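You operate a simulated robot arm through the tools that you are given. There is no shell and no other tool. Be economical: measure what you need, move in short steps, check, and stop when the job is done.

You are at the controls of a simulated two-armed robot. One attempt, no reset.

TASK
Jog the half pallet back in till its leading edge is at the yellow line.
Fine: blue lever to DRIVE, red switch on the yellow box on, lower knob to IN; the green button on the post runs only while it is down.

The check looks at the end state, three seconds after you hand in, the way a careful person would. Anything else that was tipped, shoved, dropped, spilled or broken makes it a failure.

THE ROBOT
Two 7-joint arms with two-finger parallel grippers on one trunk, on a base that drives. Base frame: it is fixed to the floor where the robot stands at the start and does not move with it; the origin is under the middle of the robot, x ahead of it, y to its left, z up. Readings come in m, rad, newtons and seconds.
The left shoulder is at the start at [0.07, 0.177, 1.195], the right one opposite. With the tool pointing down near the work surface each hand reaches from about 0.1 to 0.6 m from the robot's upright axis, wherever it stands, measured 20 degrees to its own side. Places, roughly: blue button on the post [0.4, -0.7, 1.1]; blue lever on the roller rail [0.5, -0.2, 0.6]; cover plate on the roller rail [0.5, 0.4, 0.6]; half pallet [1.25, -0.25, 0.75]; lower knob of the post box [0.3, -0.7, 1.3]; red switch on the yellow box [0.5, -0.4, 0.5]; upper knob of the post box [0.3, -0.7, 1.3]; white slide on the yellow box [0.5, -0.4, 0.4]; yellow lever on the roller rail [0.6, -0.8, 0.5]. Payload 3.43 kg a hand.
The tool frame of a hand sits at the grasp point between the pads (the TCP): z along the fingers, y along the line on which they close. The tips reach 0.03 m beyond it. Largest opening 0.094 m; finger width 0.028, thickness 0.01; the body of the gripper, 0.05 by 0.096 m, starts 0.055 m behind the TCP.
Orientation is that of the tool frame in the base frame, as [roll, pitch, yaw] about the fixed x, y, z axes, in that order (R = Rz(yaw) Ry(pitch) Rx(roll)). With the fingers straight down and closing along the base's y, the tool's x points along the base's -x, its y along +y and its z along -z.

THE INTERFACE
- The arms move only by the tool step_arm. It takes "left_rows", "right_rows" or both (then of equal length, played together; a hand with none holds still); each is a list of rows, each a list of 7 numbers: the finger opening in m, from 0 to 0.094, then the shift along the tool's x, y, z in m, then the turn, a rotation vector about the tool's x, y, z in rad. In form: [[jaw, tx, ty, tz, wx, wy, wz], ...]. A call has 1 to 8 rows; each row shifts and turns the commanded pose from where the row before left it, along the tool's axes as they then stand. Each row takes 0.2 s and may step no farther than 0.05 m and 0.15 rad from the row before; otherwise, or with a gripper value out of range, the whole call is refused. A pose out of reach is approached as far as the arm can. The call stops where the force on the tool passes 60 N (or 10 N more than at its start, if that is more) or the arm is blocked; 0.2 s more then pass. The fingers move at their own pace (about 0.153 m/s each) and stop on an object; they squeeze with about 36 N. The grip force told is the motor's: it shows also when the fingers shut on nothing. Time passes only in rows, and 0.2 s behind the last, so rows that do not move let the fingers close. The reply holds the time, the measured pose of the TCP, the force on the tool along the base axes, the opening and the grip force, in the units named above and with some noise, with the torque about the TCP (base axes, N m) and any sound that the robot's microphone picked up.
- Cameras (640 x 400 px; columns grow to the right, rows downward): "scene" is now at [0.1247, -0.0499, 1.5136]; the picture's right is [-0.57, -0.82, -0.00], its down [-0.45, 0.32, -0.83] and it looks along [0.68, -0.48, -0.56] (base axes); focal length 214 px, centre (320, 200). "left" rides on the left gripper at [0.076, -0.014, -0.102] in its tool frame; the picture's right is [0.18, 0.98, 0.00], its down [-0.75, 0.14, -0.64] and it looks along [-0.63, 0.12, 0.77] (tool axes); focal length 243 px, centre (320, 200). "right" rides on the right gripper at [0.076, 0.014, -0.103] in its tool frame; the picture's right is [-0.18, 0.98, 0.00], its down [-0.75, -0.14, -0.64] and it looks along [-0.63, -0.12, 0.77] (tool axes); focal length 243 px, centre (320, 200).
- snapshot(camera): a new picture of that camera. No time passes.
- slide_trunk(by): slides the trunk up (or, below 0, down) by that many m; the arms and the scene camera ride with it, the base frame stays. It gives what a move gives, with no picture.
- drive_base(legs): drives the robot by 1 to 6 legs, each [ahead, turn to the left] in m and rad, along the robot's own axes; the way and the turn of a leg run together, so that a leg with both is an arc; at most 1.5 m and 3.142 rad a leg. The arms and the cameras ride along, it lands a little off, and it stops where it bumps. It gives what a move gives.
- head_to(pan, tilt): turns the head with the scene camera to pan (to the left, within 1.501 rad either way) and tilt (down, from -0.506 to 1.204), counted from straight ahead of the robot. It gives what a move gives.
- point_at(camera, pixels): for up to 12 pixels [column, row] of the newest picture of that camera ("zoom" is the newest enlarged one), the place [x, y, z] in the base frame of the surface seen there, good to about 0.003 m. No time passes.
- inspect(camera, box): a new picture of the part [left, top, right, bottom] of that camera's present view, enlarged. No time passes.
- hand_in(): hands the job in; it is judged then, once.

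Work in short steps. Measure before you move; look again where a grasp or a placing could have gone wrong, and mend it. You have 80 turns and 62 pictures in all, those below and enlarged ones among them. Open the grippers and draw the arms clear of the work before you hand the job in, unless the task says otherwise; then end with one line.

The tools are called by a JSON object that holds its "fn" and its "kwargs". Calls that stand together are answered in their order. step_arm: Moves the arms, as the interface text tells. Its arguments: {"type":"object","properties":{"left_rows":{"type":"array"},"right_rows":{"type":"array"}},"required":[]} The other tools are called the same way: slide_trunk (by) slides the trunk up or down; drive_base (legs) drives the base; head_to (pan, tilt) turns the head that bears the scene camera; snapshot (camera) takes a picture; point_at (camera, pixels) gives the place of the surface under pixels of a picture; inspect (camera, box) takes an enlarged picture of a part of a camera's view; hand_in () hands the job in.

At the start:

```text
time_s: 0.0
left_tcp_pos: [0.422, -0.0294, 1.3625]
left_ee_rot: [-3.141, -0.001, -3.142]
left_wrist_force: [-0.9, -0.5, 0.1]
left_ft_torque: [-0.02, 0.0, 0.03]
left_gripper_width: 0.0942
left_grip_force: 0.0
right_tcp_pos: [0.3211, -0.4924, 1.4645]
right_ee_rot: [-3.137, 0.0, -3.14]
right_wrist_force: [0.4, -0.3, -0.8]
right_ft_torque: [0.03, 0.0, 0.01]
right_gripper_width: 0.0942
right_grip_force: 0.1
trunk travel left (down, up): [-0.775, 0.065]
robot x, y, heading: [0.0, 0.0006, -0.0]
head pan, tilt: [-0.611, 0.588]
```

scene: 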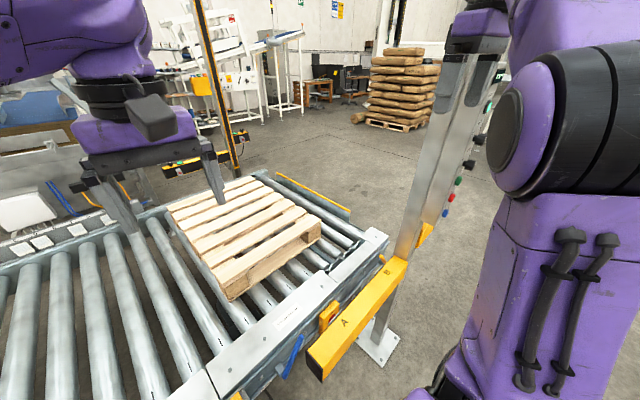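
right: 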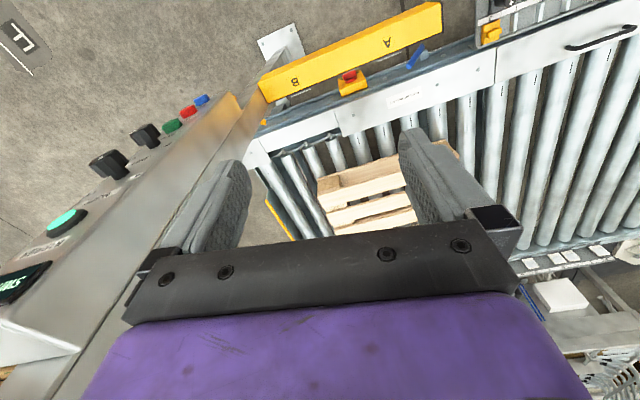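
left: 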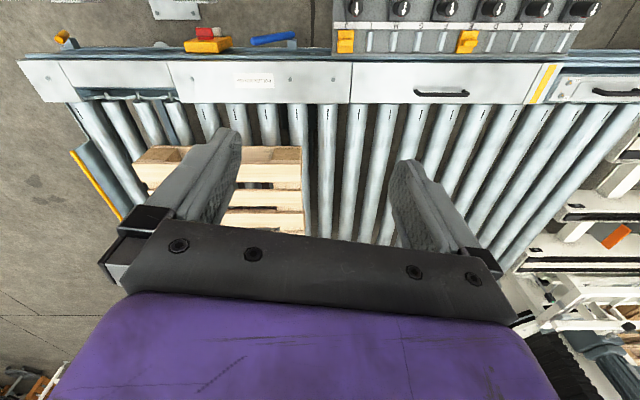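

The left view shows the yellow line on the rail at about (543,83), the lever at (272,38) and the switch at (207,35). I'll measure these and the pallet edge.

{"fn": "point_at", "kwargs": {"camera": "left", "pixels": [[541, 85], [552, 68], [272, 39], [255, 41], [292, 36], [207, 32], [208, 46], [300, 150], [300, 230], [150, 155], [62, 40], [440, 93]]}}

{"fn": "inspect", "kwargs": {"camera": "right", "box": [0, 80, 240, 330]}}

{"fn": "inspect", "kwargs": {"camera": "left", "box": [20, 0, 340, 130]}}

{"fn": "inspect", "kwargs": {"camera": "scene", "box": [220, 200, 460, 400]}}

```text
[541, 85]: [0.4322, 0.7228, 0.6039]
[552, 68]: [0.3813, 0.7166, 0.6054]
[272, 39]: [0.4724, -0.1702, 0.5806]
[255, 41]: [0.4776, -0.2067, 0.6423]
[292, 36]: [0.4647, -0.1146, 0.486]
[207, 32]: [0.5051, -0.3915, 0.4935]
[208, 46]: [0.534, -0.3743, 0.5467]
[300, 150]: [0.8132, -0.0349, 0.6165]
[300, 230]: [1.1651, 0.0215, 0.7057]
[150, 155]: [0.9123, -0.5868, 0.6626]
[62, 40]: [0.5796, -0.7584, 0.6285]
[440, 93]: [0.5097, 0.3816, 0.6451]
```

```text
1.60 times, centred on (120, 205) of right
```

zoom: 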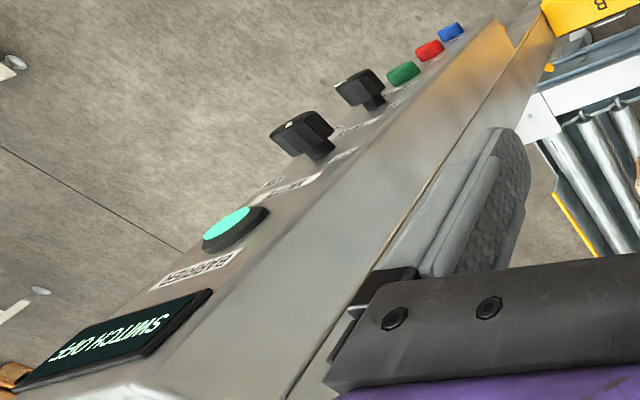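

```text
2.00 times, centred on (180, 65) of left
```

zoom: 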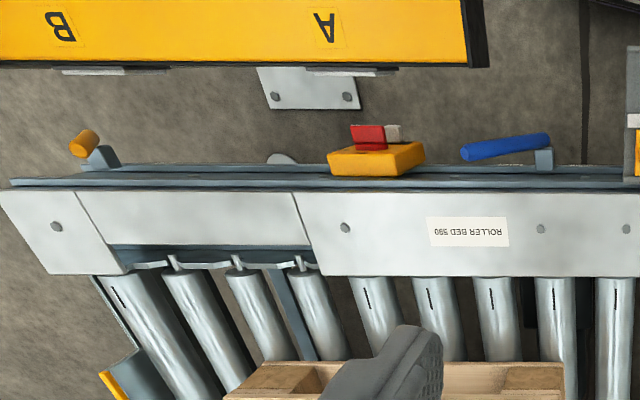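

```text
2.00 times, centred on (340, 300) of scene
```

zoom: 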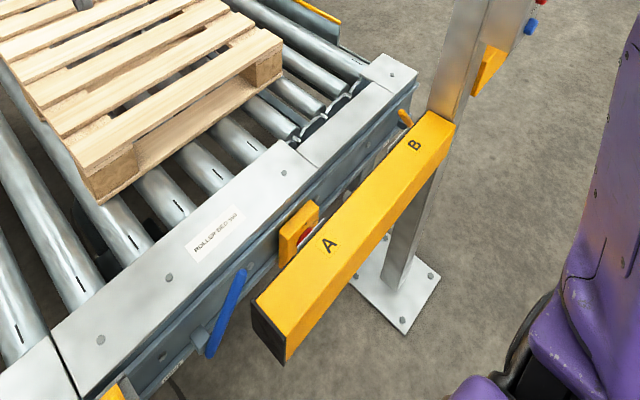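

The post display is partly legible ("SWITCH OFF"). I'll aim the head at the rail front and at the post for labels and current settings.

{"fn": "head_to", "kwargs": {"pan": -0.6, "tilt": 1.1}}

{"fn": "snapshot", "kwargs": {"camera": "scene"}}

{"fn": "inspect", "kwargs": {"camera": "right", "box": [0, 170, 130, 330]}}

{"fn": "inspect", "kwargs": {"camera": "right", "box": [80, 80, 240, 190]}}

```text
time_s: 0.9
left_tcp_pos: [0.423, -0.0293, 1.3634]
left_ee_rot: [-3.141, 0.0, -3.141]
left_wrist_force: [0.5, 0.5, -0.4]
left_ft_torque: [0.03, 0.01, -0.04]
left_gripper_width: 0.094
left_grip_force: 0.1
right_tcp_pos: [0.3209, -0.4919, 1.4637]
right_ee_rot: [-3.139, -0.001, -3.14]
right_wrist_force: [-0.4, -0.4, -0.1]
right_ft_torque: [-0.03, 0.01, 0.02]
right_gripper_width: 0.0941
right_grip_force: 0.0
trunk travel left (down, up): [-0.775, 0.065]
robot x, y, heading: [0.0012, 0.0002, -0.001]
head pan, tilt: [-0.6, 1.1]
```

```text
55 pictures are left
```

scene: 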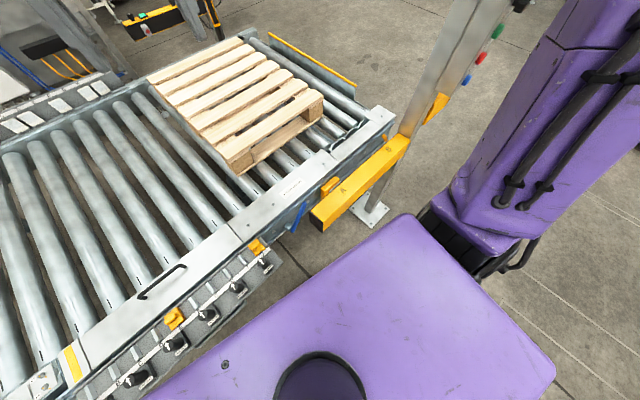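

```text
2.50 times, centred on (65, 250) of right
```

zoom: 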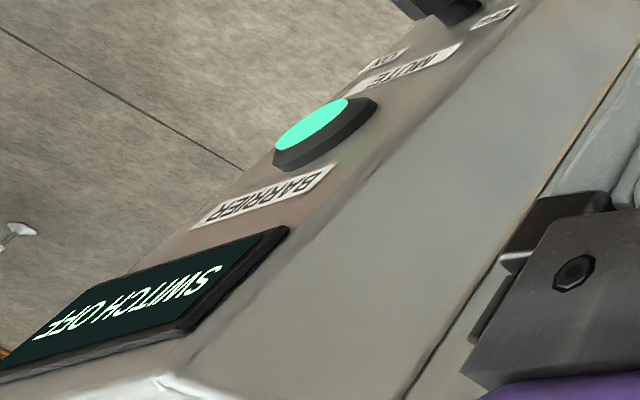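

```text
3.64 times, centred on (160, 135) of right
```

zoom: 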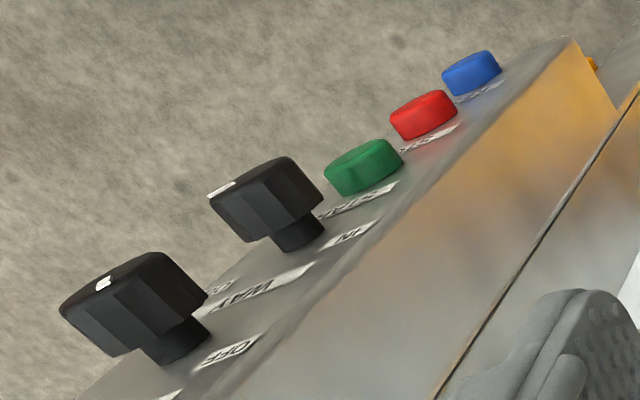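

Now I measure the panel features in the right view: green/red/blue buttons, knobs, panel surface.

{"fn": "snapshot", "kwargs": {"camera": "right"}}

{"fn": "point_at", "kwargs": {"camera": "right", "pixels": [[172, 125], [187, 111], [201, 100], [146, 130], [138, 132], [110, 160], [105, 151], [184, 135], [155, 160], [210, 100], [140, 185], [70, 220]]}}

{"fn": "point_at", "kwargs": {"camera": "zoom", "pixels": [[345, 235], [220, 290], [235, 350], [365, 160], [358, 205], [220, 188], [315, 185], [262, 160], [240, 240], [103, 283], [470, 72], [425, 112]]}}

```text
52 pictures are left
```

right: 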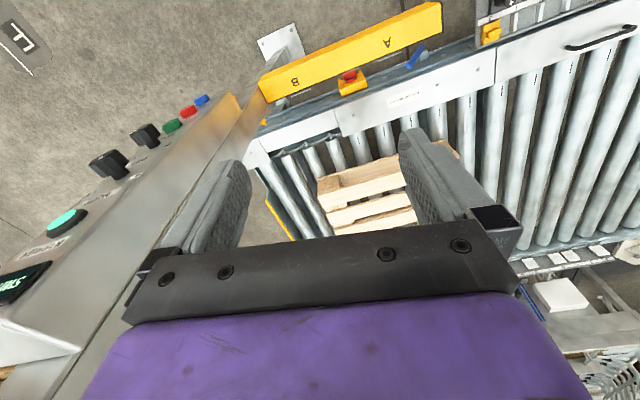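

```text
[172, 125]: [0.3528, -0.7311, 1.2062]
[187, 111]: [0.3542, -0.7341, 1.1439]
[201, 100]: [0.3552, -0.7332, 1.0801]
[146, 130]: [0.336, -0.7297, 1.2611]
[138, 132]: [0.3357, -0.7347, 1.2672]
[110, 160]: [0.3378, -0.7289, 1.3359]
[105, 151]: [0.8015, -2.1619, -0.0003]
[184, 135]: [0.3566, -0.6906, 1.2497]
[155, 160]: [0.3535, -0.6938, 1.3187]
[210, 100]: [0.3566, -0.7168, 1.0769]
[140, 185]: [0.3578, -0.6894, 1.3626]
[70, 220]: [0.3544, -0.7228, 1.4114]
```

```text
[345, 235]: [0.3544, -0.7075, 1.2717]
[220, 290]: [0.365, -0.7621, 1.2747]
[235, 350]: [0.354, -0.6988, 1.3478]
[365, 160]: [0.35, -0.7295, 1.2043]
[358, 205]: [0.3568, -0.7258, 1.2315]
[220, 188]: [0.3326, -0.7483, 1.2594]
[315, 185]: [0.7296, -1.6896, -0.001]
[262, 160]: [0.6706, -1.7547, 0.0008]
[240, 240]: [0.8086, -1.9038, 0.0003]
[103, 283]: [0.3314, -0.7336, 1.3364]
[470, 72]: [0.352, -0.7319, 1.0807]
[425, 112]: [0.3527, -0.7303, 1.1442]
```

The panel faces −x at x≈0.356. I'll measure the yellow bar (obstacle) and rail controls in the scene view, and begin turning the right tool to point forward in free air.

{"fn": "point_at", "kwargs": {"camera": "scene", "pixels": [[314, 212], [320, 228], [400, 150], [395, 138], [330, 188], [295, 220], [303, 205], [435, 105], [372, 212], [345, 190], [258, 245], [172, 315]]}}

{"fn": "step_arm", "kwargs": {"right_rows": [[0.094, 0.02, 0, 0, 0, -0.15, 0], [0.094, 0.02, 0, 0, 0, -0.15, 0], [0.094, 0.02, 0, 0, 0, -0.15, 0], [0.094, 0.02, 0, 0, 0, -0.15, 0], [0.094, 0.02, 0, -0.01, 0, -0.15, 0], [0.094, 0.02, 0, -0.01, 0, -0.15, 0], [0.094, 0.02, 0, -0.01, 0, -0.15, 0], [0.094, 0.02, 0, -0.01, 0, -0.15, 0]]}}

```text
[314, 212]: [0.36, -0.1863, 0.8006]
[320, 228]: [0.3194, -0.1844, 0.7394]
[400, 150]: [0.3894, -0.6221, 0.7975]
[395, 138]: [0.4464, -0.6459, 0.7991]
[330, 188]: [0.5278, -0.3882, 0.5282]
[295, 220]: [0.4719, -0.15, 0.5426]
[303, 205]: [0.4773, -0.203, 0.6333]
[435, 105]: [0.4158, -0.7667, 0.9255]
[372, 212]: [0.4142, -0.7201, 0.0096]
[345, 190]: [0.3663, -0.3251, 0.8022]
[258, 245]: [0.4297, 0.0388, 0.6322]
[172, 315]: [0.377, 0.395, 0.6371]
```

```text
time_s: 2.7
left_tcp_pos: [0.4214, -0.0297, 1.3631]
left_ee_rot: [-3.141, 0.001, -3.14]
left_wrist_force: [-0.5, 0.0, -0.2]
left_ft_torque: [0.0, -0.05, 0.0]
left_gripper_width: 0.0943
left_grip_force: 0.0
right_tcp_pos: [0.1592, -0.4923, 1.4155]
right_ee_rot: [-3.135, 1.203, -3.134]
right_wrist_force: [0.1, -0.7, 0.0]
right_ft_torque: [0.01, -0.02, -0.03]
right_gripper_width: 0.094
right_grip_force: 0.0
trunk travel left (down, up): [-0.775, 0.065]
robot x, y, heading: [0.0014, 0.0016, -0.002]
head pan, tilt: [-0.6, 1.1]
```

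Right tool is pointing 21° below horizontal. I'll move it right and down in front of the panel, finish part of the turn, and look.

{"fn": "step_arm", "kwargs": {"right_rows": [[0.094, 0.02, -0.045, 0, 0, 0, 0], [0.094, 0.02, -0.045, 0, 0, 0, 0], [0.094, 0.02, -0.045, 0, 0, 0, 0], [0.094, 0.02, -0.045, 0, 0, 0, 0]]}}

{"fn": "snapshot", "kwargs": {"camera": "right"}}

```text
time_s: 3.7
left_tcp_pos: [0.4217, -0.0327, 1.363]
left_ee_rot: [3.139, 0.0, 3.141]
left_wrist_force: [0.4, -0.7, -0.2]
left_ft_torque: [0.0, -0.01, -0.03]
left_gripper_width: 0.0939
left_grip_force: 0.1
right_tcp_pos: [0.1308, -0.6743, 1.3392]
right_ee_rot: [-3.142, 1.198, -3.141]
right_wrist_force: [-0.2, -0.9, -0.5]
right_ft_torque: [0.03, -0.02, 0.03]
right_gripper_width: 0.0942
right_grip_force: 0.0
trunk travel left (down, up): [-0.775, 0.065]
robot x, y, heading: [-0.0002, 0.0005, 0.001]
head pan, tilt: [-0.6, 1.1]
```

```text
51 pictures are left
```

right: 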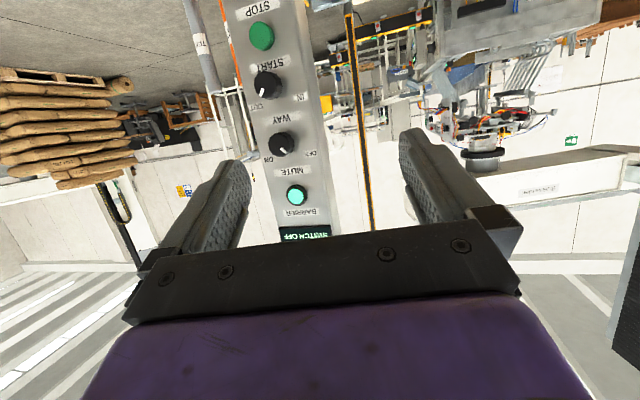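

Good front view (upside down, image right = +y). Enlarging the knobs.

{"fn": "inspect", "kwargs": {"camera": "right", "box": [210, 0, 360, 240]}}

{"fn": "inspect", "kwargs": {"camera": "right", "box": [235, 10, 335, 110]}}

{"fn": "point_at", "kwargs": {"camera": "zoom", "pixels": [[108, 100], [130, 315], [150, 320], [160, 290], [200, 290], [120, 280], [145, 215], [235, 340], [90, 360], [105, 60]]}}

```text
1.67 times, centred on (285, 120) of right
```

zoom: 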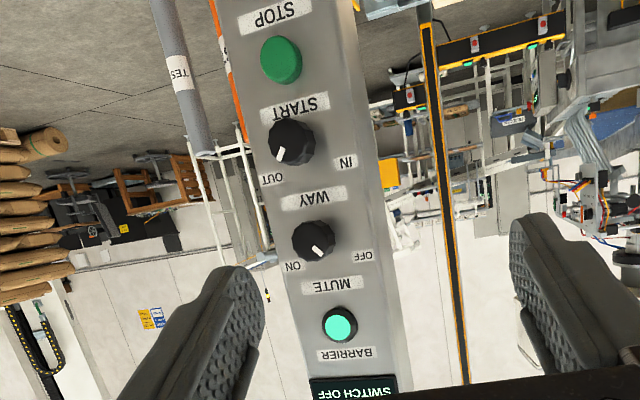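

```text
4.00 times, centred on (285, 60) of right
```

zoom: 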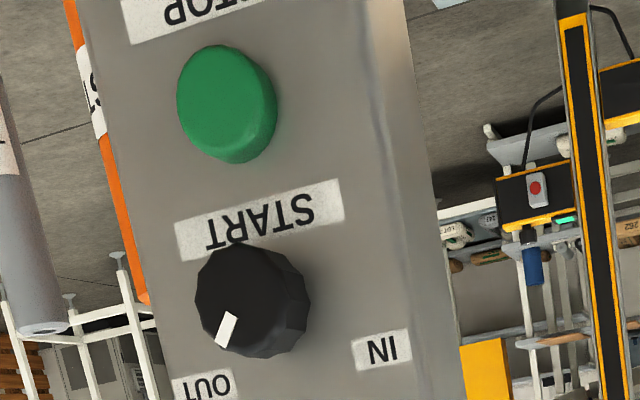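

```text
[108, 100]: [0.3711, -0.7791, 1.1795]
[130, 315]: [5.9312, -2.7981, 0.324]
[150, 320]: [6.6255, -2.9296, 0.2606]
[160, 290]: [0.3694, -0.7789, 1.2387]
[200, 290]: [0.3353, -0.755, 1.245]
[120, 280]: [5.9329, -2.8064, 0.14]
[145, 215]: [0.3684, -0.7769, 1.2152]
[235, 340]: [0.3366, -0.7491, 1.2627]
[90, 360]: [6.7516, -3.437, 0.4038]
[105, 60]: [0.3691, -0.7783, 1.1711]
```

The lower knob points to OUT (image lower-left = up-right); IN lies up-left from the front. I'll measure knob and button precisely, and check the upper knob.

{"fn": "point_at", "kwargs": {"camera": "zoom", "pixels": [[225, 330], [270, 300], [300, 295], [200, 300], [265, 350], [245, 255], [225, 100], [225, 60], [265, 100], [385, 350], [205, 385], [420, 300]]}}

{"fn": "inspect", "kwargs": {"camera": "right", "box": [240, 100, 340, 240]}}

```text
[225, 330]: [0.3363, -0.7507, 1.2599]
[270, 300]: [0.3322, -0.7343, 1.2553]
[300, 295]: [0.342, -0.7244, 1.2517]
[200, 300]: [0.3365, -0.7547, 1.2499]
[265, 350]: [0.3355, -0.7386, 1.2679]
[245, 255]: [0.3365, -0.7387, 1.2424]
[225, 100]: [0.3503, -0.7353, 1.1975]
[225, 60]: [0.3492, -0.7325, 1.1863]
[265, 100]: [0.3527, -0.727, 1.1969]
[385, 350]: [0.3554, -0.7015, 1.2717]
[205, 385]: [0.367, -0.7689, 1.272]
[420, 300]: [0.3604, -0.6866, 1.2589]
```

```text
2.86 times, centred on (290, 170) of right
```

zoom: 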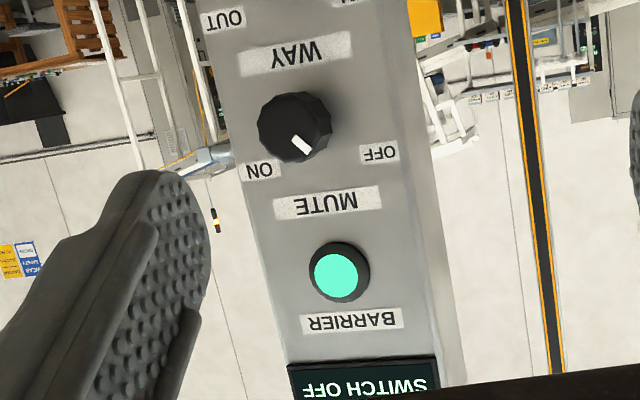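

Lower knob face centre is about (0.335,−0.742,1.255), panel normal is yawed ~11°. I'll square the right tool to the panel and move to a pre-grasp 0.11 m from it.

{"fn": "step_arm", "kwargs": {"right_rows": [[0.06, 0, 0, 0, 0, -0.124, 0], [0.06, 0, 0, 0, 0, -0.124, 0], [0.06, 0, 0, 0, 0, -0.124, 0], [0.06, 0, 0, 0, -0.0985, 0, 0], [0.06, 0, 0, 0, -0.0985, 0, 0]]}}

{"fn": "step_arm", "kwargs": {"right_rows": [[0.06, 0.021, -0.0265, 0.0258, 0, 0, 0.13], [0.06, 0.021, -0.0265, 0.0258, 0, 0, 0.13], [0.06, 0.021, -0.0265, 0.0258, 0, 0, 0.13], [0.06, 0.021, -0.0265, 0.0258, 0, 0, 0.13]]}}

```text
time_s: 4.9
left_tcp_pos: [0.4233, -0.0304, 1.363]
left_ee_rot: [3.141, -0.001, -3.141]
left_wrist_force: [0.8, -0.3, -0.5]
left_ft_torque: [0.04, 0.0, 0.01]
left_gripper_width: 0.0936
left_grip_force: 0.0
right_tcp_pos: [0.1836, -0.6498, 1.3206]
right_ee_rot: [2.971, 1.502, -3.12]
right_wrist_force: [0.2, 0.0, 0.6]
right_ft_torque: [0.02, -0.02, 0.02]
right_gripper_width: 0.0603
right_grip_force: 0.0
right hand out of reach, approached as far as the arm can: row 3, 4, 5
trunk travel left (down, up): [-0.775, 0.065]
robot x, y, heading: [0.0002, -0.0033, -0.004]
head pan, tilt: [-0.6, 1.1]
```

```text
time_s: 5.9
left_tcp_pos: [0.4235, -0.0308, 1.363]
left_ee_rot: [3.139, -0.001, -3.142]
left_wrist_force: [-1.0, -0.4, -1.2]
left_ft_torque: [0.0, 0.01, -0.01]
left_gripper_width: 0.0941
left_grip_force: 0.1
right_tcp_pos: [0.2947, -0.7152, 1.212]
right_ee_rot: [1.7, 1.034, 1.874]
right_wrist_force: [1.5, 0.5, -0.9]
right_ft_torque: [0.0, 0.02, 0.03]
right_gripper_width: 0.0598
right_grip_force: 0.0
trunk travel left (down, up): [-0.775, 0.065]
robot x, y, heading: [0.0009, 0.0003, -0.001]
head pan, tilt: [-0.6, 1.1]
```

The roll during the move skewed the shift; the tool is at (0.295,−0.715,1.212), clear of the panel. I'll back off and correct to the pre-grasp pose.

{"fn": "step_arm", "kwargs": {"right_rows": [[0.06, 0, 0, -0.03, 0, 0, 0], [0.06, -0.017, -0.003, -0.022, 0, 0, 0], [0.06, -0.017, -0.003, 0, 0, 0, 0], [0.06, -0.017, -0.003, 0, 0, 0, 0], [0.06, 0, 0, 0, -0.0335, -0.0567, 0], [0.06, 0, 0, 0, 0, 0, 0]]}}

{"fn": "snapshot", "kwargs": {"camera": "right"}}

```text
time_s: 7.3
left_tcp_pos: [0.4232, -0.0292, 1.3635]
left_ee_rot: [3.141, -0.001, 3.142]
left_wrist_force: [-0.6, -0.8, 0.2]
left_ft_torque: [0.0, -0.03, 0.01]
left_gripper_width: 0.094
left_grip_force: 0.1
right_tcp_pos: [0.2521, -0.7552, 1.2567]
right_ee_rot: [1.567, 1.041, 1.761]
right_wrist_force: [0.0, -0.1, 0.4]
right_ft_torque: [-0.03, 0.03, 0.01]
right_gripper_width: 0.0601
right_grip_force: 0.0
trunk travel left (down, up): [-0.775, 0.065]
robot x, y, heading: [-0.0057, -0.0012, 0.004]
head pan, tilt: [-0.6, 1.1]
```

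```text
47 pictures are left
```

right: 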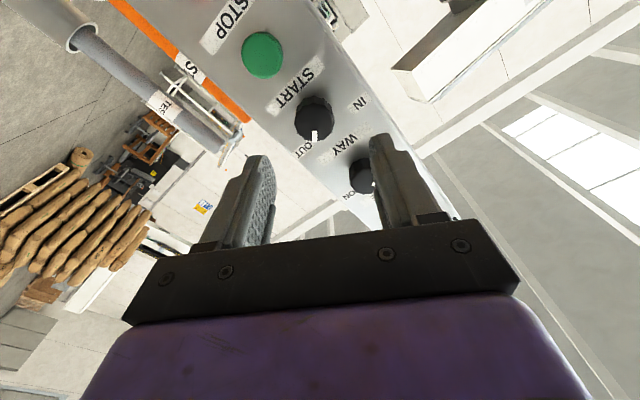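

The knob is at (314,117) between the fingers. Measuring it again from here.

{"fn": "inspect", "kwargs": {"camera": "right", "box": [240, 70, 400, 170]}}

{"fn": "point_at", "kwargs": {"camera": "right", "pixels": [[314, 120], [300, 118], [327, 120], [314, 106], [314, 137], [262, 50], [340, 100], [285, 95], [325, 70], [220, 60]]}}

```text
4.00 times, centred on (320, 120) of right
```

zoom: 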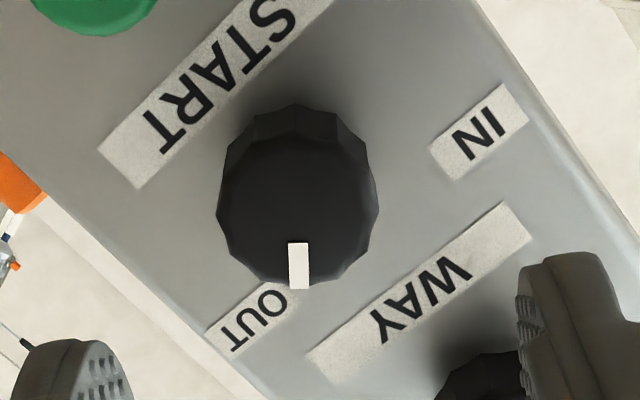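

```text
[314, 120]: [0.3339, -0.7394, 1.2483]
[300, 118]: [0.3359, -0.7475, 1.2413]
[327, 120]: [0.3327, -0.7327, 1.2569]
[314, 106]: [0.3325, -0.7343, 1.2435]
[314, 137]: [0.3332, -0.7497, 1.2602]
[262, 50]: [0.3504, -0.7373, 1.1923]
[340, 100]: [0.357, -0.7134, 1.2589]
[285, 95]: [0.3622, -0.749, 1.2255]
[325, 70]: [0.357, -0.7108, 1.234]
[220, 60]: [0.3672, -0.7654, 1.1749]
```

Knob face centre ≈ (0.334,−0.741,1.251). I lower 5 mm, advance 75 mm, and close on it.

{"fn": "step_arm", "kwargs": {"right_rows": [[0.06, 0.0043, -0.0025, 0.025, 0, 0, 0], [0.06, 0, 0, 0.025, 0, 0, 0], [0.06, 0, 0, 0.025, 0, 0, 0], [0.06, 0, 0, 0, 0, 0, 0], [0.02, 0, 0, 0, 0, 0, 0], [0.02, 0, 0, 0, 0, 0, 0], [0.02, 0, 0, 0, 0, 0, 0]]}}

{"fn": "snapshot", "kwargs": {"camera": "right"}}

```text
time_s: 8.9
left_tcp_pos: [0.4241, -0.0292, 1.3626]
left_ee_rot: [3.141, -0.001, 3.14]
left_wrist_force: [-1.3, 0.1, 0.5]
left_ft_torque: [0.0, 0.02, 0.02]
left_gripper_width: 0.094
left_grip_force: 0.1
right_tcp_pos: [0.327, -0.7422, 1.2481]
right_ee_rot: [1.567, 1.04, 1.76]
right_wrist_force: [1.3, -1.4, 0.1]
right_ft_torque: [0.05, -0.29, -0.25]
right_gripper_width: 0.0314
right_grip_force: 45.8
trunk travel left (down, up): [-0.775, 0.065]
robot x, y, heading: [0.0008, -0.0002, -0.003]
head pan, tilt: [-0.6, 1.1]
```

```text
45 pictures are left
```

right: 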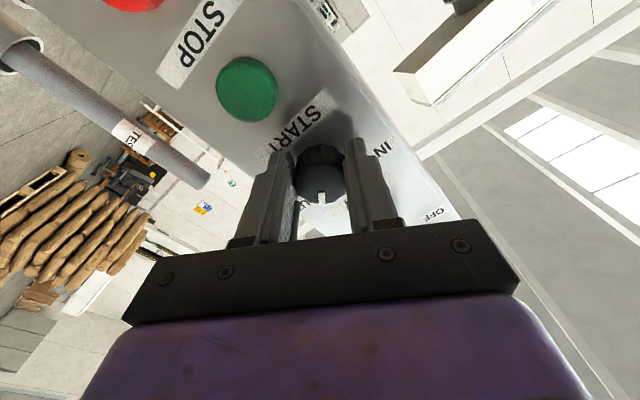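

Gripped at 31 mm opening. I twist counter-clockwise as seen from the front (negative about tool z), about 1.1 rad, watching the torque.

{"fn": "step_arm", "kwargs": {"right_rows": [[0.02, 0, 0, 0, 0, 0, -0.14], [0.02, 0, 0, 0, 0, 0, -0.14], [0.02, 0, 0, 0, 0, 0, -0.14], [0.02, 0, 0, 0, 0, 0, -0.14], [0.02, 0, 0, 0, 0, 0, -0.14], [0.02, 0, 0, 0, 0, 0, -0.14], [0.02, 0, 0, 0, 0, 0, -0.14], [0.02, 0, 0, 0, 0, 0, -0.14]]}}

{"fn": "snapshot", "kwargs": {"camera": "right"}}

```text
time_s: 10.7
left_tcp_pos: [0.4247, -0.0337, 1.3632]
left_ee_rot: [3.138, 0.0, -3.14]
left_wrist_force: [1.1, -0.4, -0.6]
left_ft_torque: [0.01, -0.02, -0.01]
left_gripper_width: 0.0943
left_grip_force: 0.0
right_tcp_pos: [0.327, -0.7478, 1.2491]
right_ee_rot: [-1.559, 0.982, -1.374]
right_wrist_force: [10.2, -28.1, 23.0]
right_ft_torque: [0.05, 0.46, -0.99]
right_gripper_width: 0.0313
right_grip_force: 44.9
trunk travel left (down, up): [-0.775, 0.065]
robot x, y, heading: [0.0016, -0.0051, -0.0]
head pan, tilt: [-0.6, 1.1]
```

```text
44 pictures are left
```

right: 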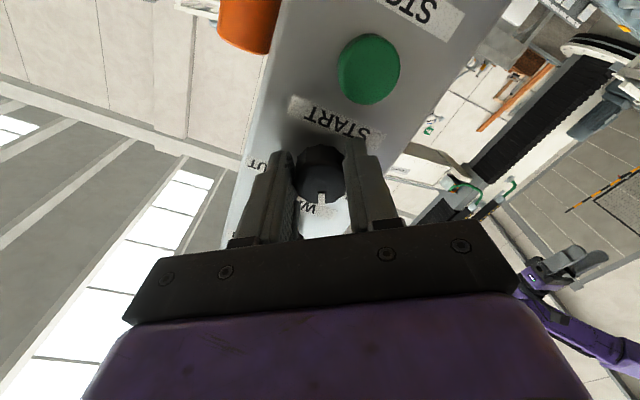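

The knob is turning with the fingers; side force of ~35 N shows a small misalignment along the closing axis. I relax 4 mm along tool −y and turn further.

{"fn": "step_arm", "kwargs": {"right_rows": [[0.02, -0.001, -0.004, 0, 0, 0, 0], [0.02, 0, 0, 0, 0, 0, -0.14], [0.02, 0, 0, 0, 0, 0, -0.14], [0.02, 0, 0, 0, 0, 0, -0.14], [0.02, 0, 0, 0, 0, 0, 0]]}}

{"fn": "inspect", "kwargs": {"camera": "right", "box": [200, 50, 440, 230]}}

```text
time_s: 11.9
left_tcp_pos: [0.424, -0.0326, 1.3633]
left_ee_rot: [3.139, 0.001, 3.141]
left_wrist_force: [0.5, -0.1, -0.4]
left_ft_torque: [-0.02, 0.01, 0.01]
left_gripper_width: 0.0939
left_grip_force: 0.0
right_tcp_pos: [0.3279, -0.7471, 1.2519]
right_ee_rot: [-1.57, 0.562, -1.378]
right_wrist_force: [6.5, -15.0, 8.3]
right_ft_torque: [0.62, -0.31, -0.49]
right_gripper_width: 0.0313
right_grip_force: 45.2
trunk travel left (down, up): [-0.775, 0.065]
robot x, y, heading: [0.0018, -0.0009, -0.001]
head pan, tilt: [-0.6, 1.1]
```

```text
2.22 times, centred on (320, 140) of right
```

zoom: 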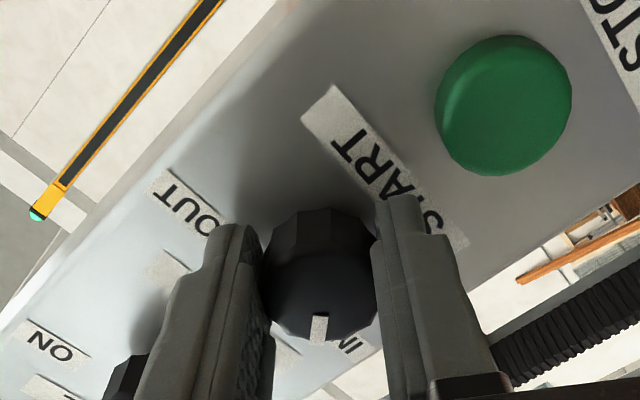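

Mark is now near IN. I'll release, back off and look.

{"fn": "step_arm", "kwargs": {"right_rows": [[0.06, 0, 0, 0, 0, 0, 0], [0.06, 0, 0, 0, 0, 0, 0], [0.06, 0, 0, -0.03, 0, 0, 0], [0.06, 0, 0, -0.03, 0, 0, 0], [0.06, 0, 0, -0.03, 0, 0, 0]]}}

{"fn": "inspect", "kwargs": {"camera": "right", "box": [200, 20, 440, 200]}}

```text
time_s: 13.1
left_tcp_pos: [0.4225, -0.0292, 1.3637]
left_ee_rot: [-3.141, 0.002, 3.141]
left_wrist_force: [0.2, 0.1, 0.3]
left_ft_torque: [0.02, 0.03, -0.04]
left_gripper_width: 0.094
left_grip_force: 0.0
right_tcp_pos: [0.2381, -0.7618, 1.2523]
right_ee_rot: [-1.569, 0.561, -1.376]
right_wrist_force: [-0.3, 0.0, 0.1]
right_ft_torque: [-0.02, -0.01, 0.02]
right_gripper_width: 0.06
right_grip_force: 0.1
trunk travel left (down, up): [-0.775, 0.065]
robot x, y, heading: [-0.001, -0.0037, -0.001]
head pan, tilt: [-0.6, 1.1]
```

```text
2.22 times, centred on (320, 110) of right
```

zoom: 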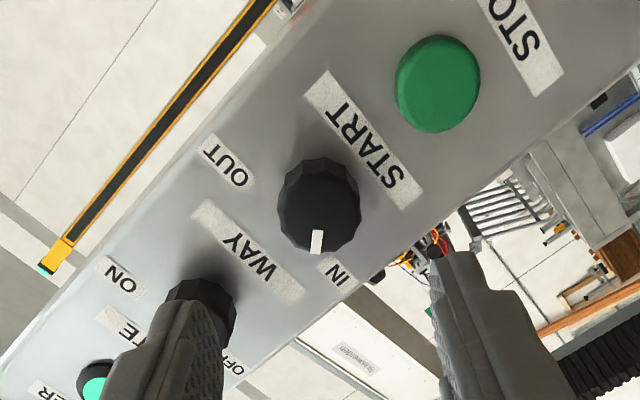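

Lower knob reads IN. Before lowering the trunk I check the chassis height and what lies below the arms.

{"fn": "snapshot", "kwargs": {"camera": "scene"}}

{"fn": "point_at", "kwargs": {"camera": "scene", "pixels": [[300, 300], [400, 230], [500, 330], [320, 222], [345, 205], [345, 183], [130, 378], [208, 312], [250, 262], [260, 248]]}}

```text
41 pictures are left
```

scene: 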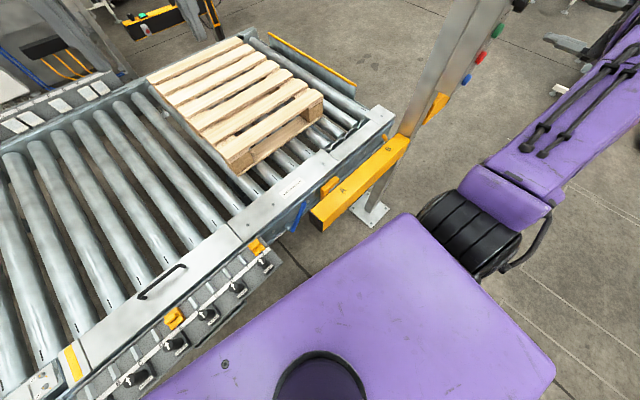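

```text
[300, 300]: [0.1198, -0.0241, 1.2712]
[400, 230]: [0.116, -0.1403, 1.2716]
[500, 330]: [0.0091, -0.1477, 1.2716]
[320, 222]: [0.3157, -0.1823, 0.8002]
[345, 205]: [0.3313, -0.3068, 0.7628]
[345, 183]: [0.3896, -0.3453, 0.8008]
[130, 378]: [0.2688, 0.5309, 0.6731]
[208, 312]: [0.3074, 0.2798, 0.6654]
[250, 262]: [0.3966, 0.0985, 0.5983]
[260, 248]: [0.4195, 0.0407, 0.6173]
```

The bar spans z 0.74–0.80, x 0.32–0.42. I lower the trunk 0.45 m (both hands stay above the bar/rail or clear in front) and look at the rail front.

{"fn": "slide_trunk", "kwargs": {"by": -0.45}}

{"fn": "head_to", "kwargs": {"pan": -0.65, "tilt": 0.75}}

{"fn": "snapshot", "kwargs": {"camera": "scene"}}

{"fn": "snapshot", "kwargs": {"camera": "left"}}

```text
refused: -0.45 is not a number from -0.4 to 0.4
```

```text
time_s: 14.0
left_tcp_pos: [0.4226, -0.0292, 1.3623]
left_ee_rot: [3.141, 0.0, -3.141]
left_wrist_force: [-0.3, 0.4, 0.2]
left_ft_torque: [-0.01, -0.03, 0.02]
left_gripper_width: 0.094
left_grip_force: 0.1
right_tcp_pos: [0.2392, -0.7613, 1.2541]
right_ee_rot: [-1.57, 0.562, -1.377]
right_wrist_force: [0.4, -0.6, 1.2]
right_ft_torque: [0.0, 0.02, 0.01]
right_gripper_width: 0.0598
right_grip_force: 0.0
trunk travel left (down, up): [-0.775, 0.065]
robot x, y, heading: [-0.0005, -0.0002, 0.0]
head pan, tilt: [-0.649, 0.75]
```

```text
40 pictures are left
```

scene: 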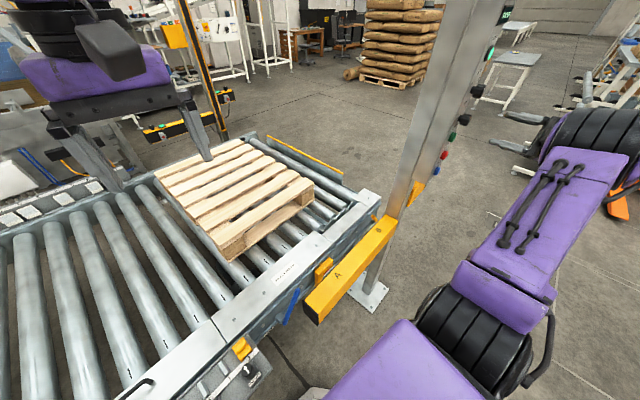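

```text
39 pictures are left
```

left: 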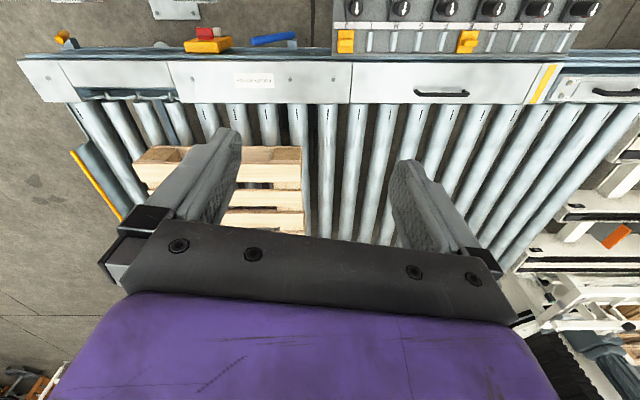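

I lower 0.4 m, the allowed step, and look again.

{"fn": "slide_trunk", "kwargs": {"by": -0.4}}

{"fn": "snapshot", "kwargs": {"camera": "scene"}}

```text
time_s: 17.8
left_tcp_pos: [0.4228, -0.0301, 0.9631]
left_ee_rot: [-3.142, 0.001, -3.141]
left_wrist_force: [0.0, -0.7, 0.0]
left_ft_torque: [-0.03, 0.01, 0.02]
left_gripper_width: 0.094
left_grip_force: 0.0
right_tcp_pos: [0.2381, -0.7608, 0.852]
right_ee_rot: [-1.57, 0.561, -1.377]
right_wrist_force: [0.7, -0.1, -0.6]
right_ft_torque: [-0.01, 0.01, 0.0]
right_gripper_width: 0.0599
right_grip_force: 0.0
trunk travel left (down, up): [-0.375, 0.465]
robot x, y, heading: [0.0016, -0.0004, -0.001]
head pan, tilt: [-0.649, 0.75]
```

```text
38 pictures are left
```

scene: 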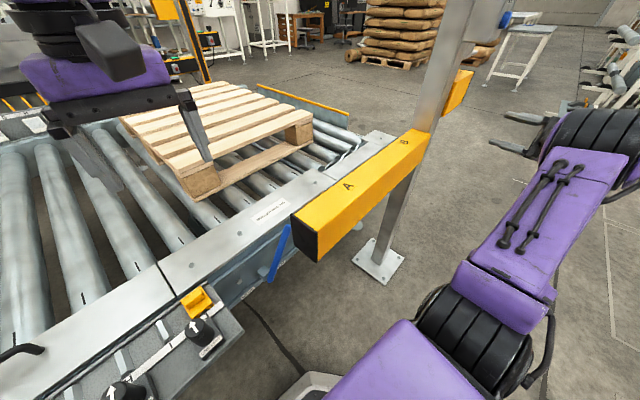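

The bar hides the switch from above, so I'll view it from under the bar with the right hand camera. First raise the left hand, unroll the right hand, then lower the trunk.

{"fn": "step_arm", "kwargs": {"left_rows": [[0.094, 0, 0, -0.04, 0, 0, 0], [0.094, 0, 0, -0.04, 0, 0, 0], [0.094, 0, 0, -0.04, 0, 0, 0], [0.094, 0, 0, -0.04, 0, 0, 0], [0.094, 0, 0, -0.04, 0, 0, 0], [0.094, 0, 0, -0.04, 0, 0, 0], [0.094, 0, 0, -0.04, 0, 0, 0]], "right_rows": [[0.06, 0, 0, -0.01, 0, 0, 0.14], [0.06, 0, 0, -0.01, 0, 0, 0.14], [0.06, 0, 0, -0.01, 0, 0, 0.14], [0.06, 0, 0, -0.01, 0, 0, 0.14], [0.06, 0, 0, -0.01, 0, 0, 0.14], [0.06, 0, 0, 0, 0, 0, 0.14], [0.06, 0, 0, 0, 0, 0, 0.15]]}}

{"fn": "slide_trunk", "kwargs": {"by": -0.28}}

{"fn": "step_arm", "kwargs": {"right_rows": [[0.06, 0, 0.045, 0, 0, 0, 0], [0.06, 0, 0.045, 0, 0, 0, 0], [0.06, 0, 0.045, 0, 0, 0, 0], [0.06, 0, 0.045, 0, 0, 0, 0]]}}

{"fn": "snapshot", "kwargs": {"camera": "right"}}

```text
time_s: 19.4
left_tcp_pos: [0.4122, -0.0293, 1.0342]
left_ee_rot: [-3.141, 0.003, -3.14]
left_wrist_force: [-0.5, 0.8, 0.1]
left_ft_torque: [0.0, 0.0, 0.0]
left_gripper_width: 0.0941
left_grip_force: 0.1
left hand out of reach, approached as far as the arm can: row 2, 3, 4, 5, 6, 7
right_tcp_pos: [0.2032, -0.7672, 0.8479]
right_ee_rot: [-1.562, 1.554, -1.371]
right_wrist_force: [0.4, -0.1, 0.2]
right_ft_torque: [0.02, 0.01, 0.0]
right_gripper_width: 0.0602
right_grip_force: 0.1
right hand out of reach, approached as far as the arm can: row 4, 5
trunk travel left (down, up): [-0.375, 0.465]
robot x, y, heading: [-0.0029, -0.0017, 0.003]
head pan, tilt: [-0.649, 0.75]
```

```text
time_s: 22.2
left_tcp_pos: [0.4115, -0.0301, 0.7539]
left_ee_rot: [-3.14, 0.002, -3.14]
left_wrist_force: [-0.1, -0.9, -0.3]
left_ft_torque: [-0.04, 0.0, 0.02]
left_gripper_width: 0.094
left_grip_force: 0.3
right_tcp_pos: [0.2039, -0.7659, 0.5694]
right_ee_rot: [-1.561, 1.552, -1.37]
right_wrist_force: [0.0, 0.3, 0.7]
right_ft_torque: [0.01, 0.0, -0.03]
right_gripper_width: 0.0601
right_grip_force: 0.0
trunk travel left (down, up): [-0.095, 0.745]
robot x, y, heading: [0.0017, 0.0019, 0.006]
head pan, tilt: [-0.649, 0.75]
```

```text
time_s: 23.2
left_tcp_pos: [0.4109, -0.0298, 0.754]
left_ee_rot: [-3.139, 0.002, 3.14]
left_wrist_force: [0.2, -0.3, -0.3]
left_ft_torque: [-0.01, -0.04, -0.02]
left_gripper_width: 0.0939
left_grip_force: 0.1
right_tcp_pos: [0.1771, -0.5874, 0.565]
right_ee_rot: [-1.729, 1.552, -1.541]
right_wrist_force: [-0.6, -1.0, -0.5]
right_ft_torque: [0.02, -0.04, 0.03]
right_gripper_width: 0.0599
right_grip_force: 0.0
right hand out of reach, approached as far as the arm can: row 4
trunk travel left (down, up): [-0.095, 0.745]
robot x, y, heading: [0.0016, -0.0024, -0.001]
head pan, tilt: [-0.649, 0.75]
```

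```text
37 pictures are left
```

right: 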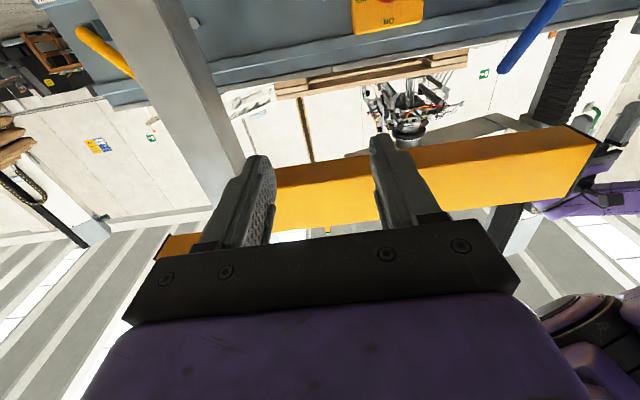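

The view is upside-down: switch box at (390,15) and lever (530,35) are at the frame's top edge. I tilt the tool down ~0.5 rad and shift +y to see them.

{"fn": "step_arm", "kwargs": {"right_rows": [[0.06, 0, 0.04, 0, 0, 0.14, 0], [0.06, 0, 0.04, 0, 0, 0.14, 0], [0.06, 0, 0.04, 0, 0, 0.14, 0], [0.06, 0, 0.04, 0, 0, 0.14, 0]]}}

{"fn": "snapshot", "kwargs": {"camera": "right"}}

```text
time_s: 24.2
left_tcp_pos: [0.4116, -0.0292, 0.7534]
left_ee_rot: [-3.138, 0.002, 3.142]
left_wrist_force: [-0.5, 0.0, -0.1]
left_ft_torque: [0.0, 0.01, 0.02]
left_gripper_width: 0.0941
left_grip_force: 0.1
right_tcp_pos: [0.1469, -0.4338, 0.5619]
right_ee_rot: [-3.101, 1.011, -2.92]
right_wrist_force: [0.1, -0.1, 0.5]
right_ft_torque: [0.03, 0.01, 0.01]
right_gripper_width: 0.0599
right_grip_force: 0.0
trunk travel left (down, up): [-0.095, 0.745]
robot x, y, heading: [-0.0005, 0.0015, 0.002]
head pan, tilt: [-0.649, 0.75]
```

```text
36 pictures are left
```

right: 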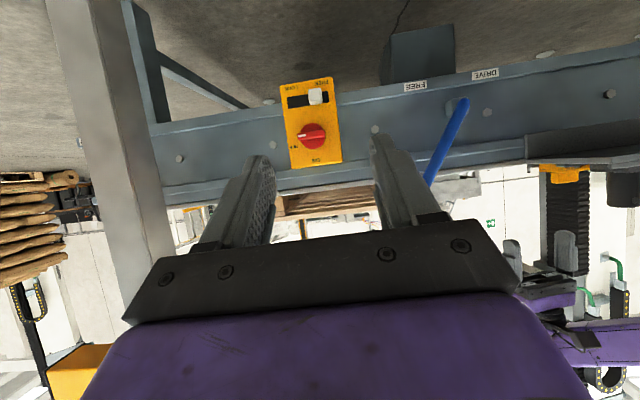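

Excellent view. Enlarging the switch box and lever.

{"fn": "inspect", "kwargs": {"camera": "right", "box": [260, 60, 360, 180]}}

{"fn": "point_at", "kwargs": {"camera": "zoom", "pixels": [[327, 250], [300, 255], [355, 250], [325, 220], [330, 290], [260, 262], [360, 310], [345, 120], [240, 110], [280, 340], [450, 330]]}}

{"fn": "inspect", "kwargs": {"camera": "right", "box": [360, 50, 540, 200]}}

{"fn": "point_at", "kwargs": {"camera": "zoom", "pixels": [[370, 185], [350, 240], [320, 320], [270, 420], [275, 395], [455, 205], [445, 65], [195, 130], [260, 200], [385, 180]]}}

```text
3.33 times, centred on (310, 120) of right
```

zoom: 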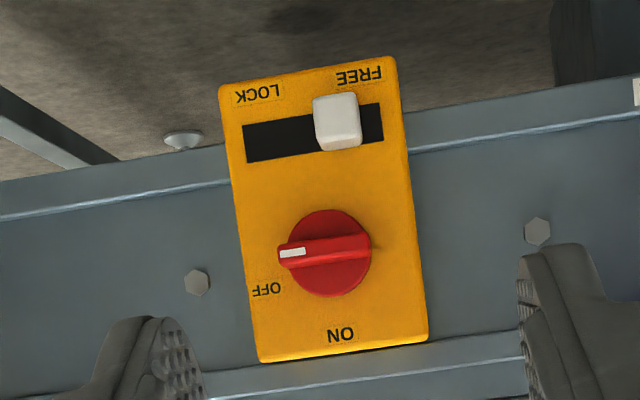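

```text
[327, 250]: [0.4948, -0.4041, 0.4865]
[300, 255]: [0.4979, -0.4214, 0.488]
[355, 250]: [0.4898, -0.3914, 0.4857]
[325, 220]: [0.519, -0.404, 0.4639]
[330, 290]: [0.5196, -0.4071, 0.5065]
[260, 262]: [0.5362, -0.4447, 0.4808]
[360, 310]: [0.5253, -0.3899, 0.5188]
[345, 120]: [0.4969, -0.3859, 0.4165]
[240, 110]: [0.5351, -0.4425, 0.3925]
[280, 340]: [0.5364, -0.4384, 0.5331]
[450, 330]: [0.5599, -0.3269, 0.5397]
```

```text
2.67 times, centred on (450, 125) of right
```

zoom: 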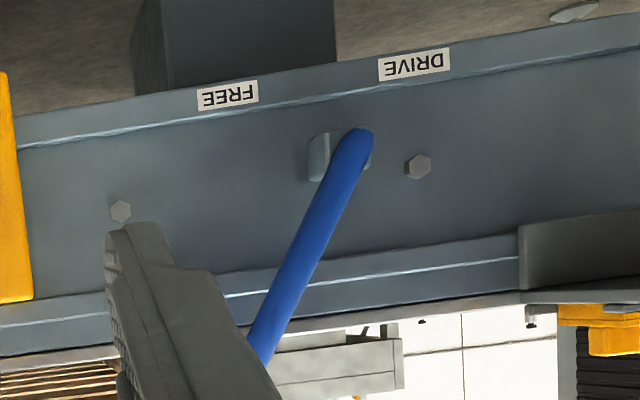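

```text
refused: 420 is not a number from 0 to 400
```

Switch ridge points at OFF (−y); ON is up. Lever's handle leans to the FREE side (−y). Measuring the lever.

{"fn": "point_at", "kwargs": {"camera": "zoom", "pixels": [[365, 135], [350, 175], [325, 230], [295, 290], [265, 345], [318, 155], [455, 205], [413, 63], [228, 95], [260, 200], [550, 120], [260, 250]]}}

{"fn": "inspect", "kwargs": {"camera": "right", "box": [420, 70, 500, 190]}}

```text
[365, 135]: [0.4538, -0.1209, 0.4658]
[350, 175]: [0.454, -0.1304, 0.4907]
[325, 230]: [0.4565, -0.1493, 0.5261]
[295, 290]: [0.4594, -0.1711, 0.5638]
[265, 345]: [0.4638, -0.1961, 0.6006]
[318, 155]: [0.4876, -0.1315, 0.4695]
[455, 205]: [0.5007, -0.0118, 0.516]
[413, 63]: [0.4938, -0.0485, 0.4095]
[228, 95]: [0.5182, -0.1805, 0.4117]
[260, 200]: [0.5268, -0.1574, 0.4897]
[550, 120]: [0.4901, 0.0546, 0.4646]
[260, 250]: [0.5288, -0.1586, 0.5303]
```

```text
3.33 times, centred on (460, 130) of right
```

zoom: 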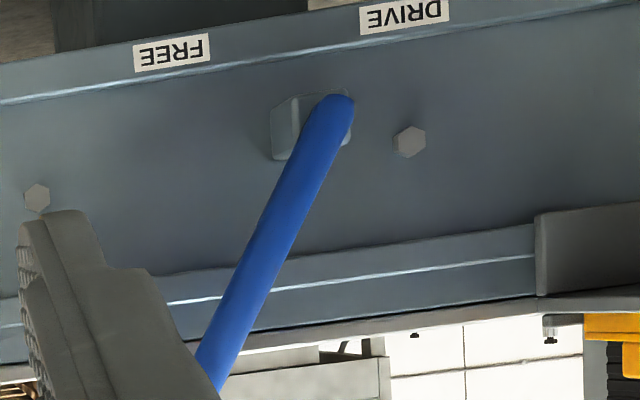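

Pivot ≈ (0.48,−0.12,0.47), lever leans 29° to −y (FREE); DRIVE means swinging it to +y. I level the right tool with fingers closed while moving forward beneath the bar.

{"fn": "step_arm", "kwargs": {"right_rows": [[0.0, 0, 0.02, 0.03, 0, -0.14, 0], [0.0, 0, 0.02, 0.03, 0, -0.14, 0], [0.0, 0, 0.02, 0.03, 0, -0.14, 0], [0.0, 0, 0.02, 0.03, 0, -0.12, 0], [0.0, 0, 0.02, 0, 0, 0, 0]]}}

```text
time_s: 25.4
left_tcp_pos: [0.4109, -0.0293, 0.7549]
left_ee_rot: [-3.141, 0.001, 3.141]
left_wrist_force: [0.3, 0.4, 0.2]
left_ft_torque: [-0.02, -0.02, 0.01]
left_gripper_width: 0.0937
left_grip_force: 0.0
right_tcp_pos: [0.1984, -0.4508, 0.5642]
right_ee_rot: [-2.341, 1.543, -2.147]
right_wrist_force: [-0.1, 0.5, -0.1]
right_ft_torque: [0.0, -0.01, 0.0]
right_gripper_width: 0.0
right_grip_force: 33.3
right hand out of reach, approached as far as the arm can: row 1, 2, 3, 4, 5
trunk travel left (down, up): [-0.095, 0.745]
robot x, y, heading: [-0.0027, -0.0005, 0.001]
head pan, tilt: [-0.649, 0.75]
```

Tool is now level. I continue: forward and +y toward a start point right of the lever.

{"fn": "step_arm", "kwargs": {"right_rows": [[0.0, 0, 0.02, 0.04, 0, 0, 0], [0.0, 0, 0.03, 0.035, 0, 0, 0], [0.0, 0, 0.03, 0.03, 0, 0, 0], [0.0, 0, 0.03, 0.03, 0, 0, 0], [0.0, 0, 0.03, 0.02, 0, 0, 0]]}}

```text
time_s: 26.6
left_tcp_pos: [0.4114, -0.0295, 0.7537]
left_ee_rot: [-3.138, 0.003, 3.141]
left_wrist_force: [0.3, -1.2, -0.5]
left_ft_torque: [-0.01, 0.0, -0.03]
left_gripper_width: 0.0943
left_grip_force: 0.1
right_tcp_pos: [0.3418, -0.4289, 0.6045]
right_ee_rot: [-2.403, 1.544, -2.21]
right_wrist_force: [-0.5, 0.6, 0.3]
right_ft_torque: [0.01, 0.01, 0.0]
right_gripper_width: 0.0
right_grip_force: 33.3
right hand out of reach, approached as far as the arm can: row 1, 2, 3, 4, 5
trunk travel left (down, up): [-0.095, 0.745]
robot x, y, heading: [0.0006, 0.0004, 0.002]
head pan, tilt: [-0.649, 0.75]
```

The +y inner region isn't reachable with the forward tool, but the switch is. I'll do the switch first: lower to its height.

{"fn": "step_arm", "kwargs": {"right_rows": [[0.06, 0.04, 0, 0, 0, 0, 0], [0.06, 0.04, 0, 0, 0, 0, 0], [0.06, 0.038, 0, 0, 0, 0, 0], [0.06, 0, 0, 0, 0, 0, 0]]}}

```text
time_s: 27.6
left_tcp_pos: [0.4108, -0.0302, 0.7544]
left_ee_rot: [-3.139, 0.001, 3.141]
left_wrist_force: [-0.1, 0.1, 0.1]
left_ft_torque: [0.04, -0.01, 0.02]
left_gripper_width: 0.094
left_grip_force: 0.1
right_tcp_pos: [0.3446, -0.4476, 0.4888]
right_ee_rot: [-2.384, 1.545, -2.191]
right_wrist_force: [0.8, 0.5, -0.9]
right_ft_torque: [0.02, -0.02, 0.04]
right_gripper_width: 0.0602
right_grip_force: 0.1
right hand out of reach, approached as far as the arm can: row 1, 2
trunk travel left (down, up): [-0.095, 0.745]
robot x, y, heading: [0.0002, -0.0027, -0.001]
head pan, tilt: [-0.649, 0.75]
```

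Now at switch height. Roll +90° so the fingers straddle the ridge above and below.

{"fn": "step_arm", "kwargs": {"right_rows": [[0.06, 0, 0.005, 0, 0, 0, 0.15], [0.06, 0, 0.005, 0, 0, 0, 0.15], [0.06, 0, 0, 0, 0, 0, 0.15], [0.06, 0, 0, 0, 0, 0, 0.15], [0.06, 0, 0, 0, 0, 0, 0.15], [0.06, 0, 0, 0, 0, 0, 0.15], [0.06, 0, 0, 0, 0, 0, 0.15], [0.06, 0, 0, 0, 0, 0, 0.15]]}}

{"fn": "step_arm", "kwargs": {"right_rows": [[0.06, 0, 0, 0, 0, 0, 0.14], [0.06, 0, 0, 0, 0, 0, 0.14], [0.06, 0, 0, 0, 0, 0, 0]]}}

{"fn": "snapshot", "kwargs": {"camera": "right"}}

```text
time_s: 29.4
left_tcp_pos: [0.41, -0.0291, 0.7532]
left_ee_rot: [-3.141, 0.003, -3.141]
left_wrist_force: [-0.1, 0.0, 1.1]
left_ft_torque: [0.01, 0.0, -0.05]
left_gripper_width: 0.0938
left_grip_force: 0.0
right_tcp_pos: [0.3457, -0.447, 0.486]
right_ee_rot: [1.591, 0.387, 1.771]
right_wrist_force: [-0.4, 0.0, -0.2]
right_ft_torque: [0.04, 0.0, 0.01]
right_gripper_width: 0.0599
right_grip_force: 0.1
right hand out of reach, approached as far as the arm can: row 1, 2
trunk travel left (down, up): [-0.095, 0.745]
robot x, y, heading: [0.0006, 0.0004, -0.001]
head pan, tilt: [-0.649, 0.75]
```

```text
time_s: 30.2
left_tcp_pos: [0.4105, -0.0303, 0.7537]
left_ee_rot: [-3.14, 0.001, 3.141]
left_wrist_force: [0.1, -0.3, -0.3]
left_ft_torque: [-0.02, -0.01, 0.02]
left_gripper_width: 0.094
left_grip_force: 0.2
right_tcp_pos: [0.3462, -0.4469, 0.4874]
right_ee_rot: [1.59, 0.11, 1.766]
right_wrist_force: [-0.2, -0.8, 0.2]
right_ft_torque: [0.02, -0.04, -0.03]
right_gripper_width: 0.0602
right_grip_force: 0.0
trunk travel left (down, up): [-0.095, 0.745]
robot x, y, heading: [0.0035, 0.0019, 0.001]
head pan, tilt: [-0.649, 0.75]
```

```text
32 pictures are left
```

right: 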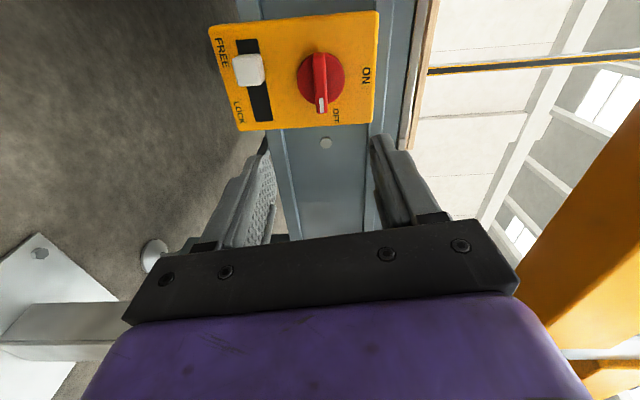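

Ridge aligned with the finger planes. Measuring it.

{"fn": "point_at", "kwargs": {"camera": "right", "pixels": [[319, 58], [320, 78], [321, 102], [306, 85], [338, 85], [303, 65], [360, 30], [250, 70]]}}

```text
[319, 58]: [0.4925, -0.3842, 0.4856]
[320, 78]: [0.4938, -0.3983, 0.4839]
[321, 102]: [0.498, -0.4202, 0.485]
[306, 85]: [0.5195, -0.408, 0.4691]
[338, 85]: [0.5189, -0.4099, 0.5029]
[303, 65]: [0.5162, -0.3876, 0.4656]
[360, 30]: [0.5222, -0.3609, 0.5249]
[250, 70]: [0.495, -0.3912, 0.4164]
```

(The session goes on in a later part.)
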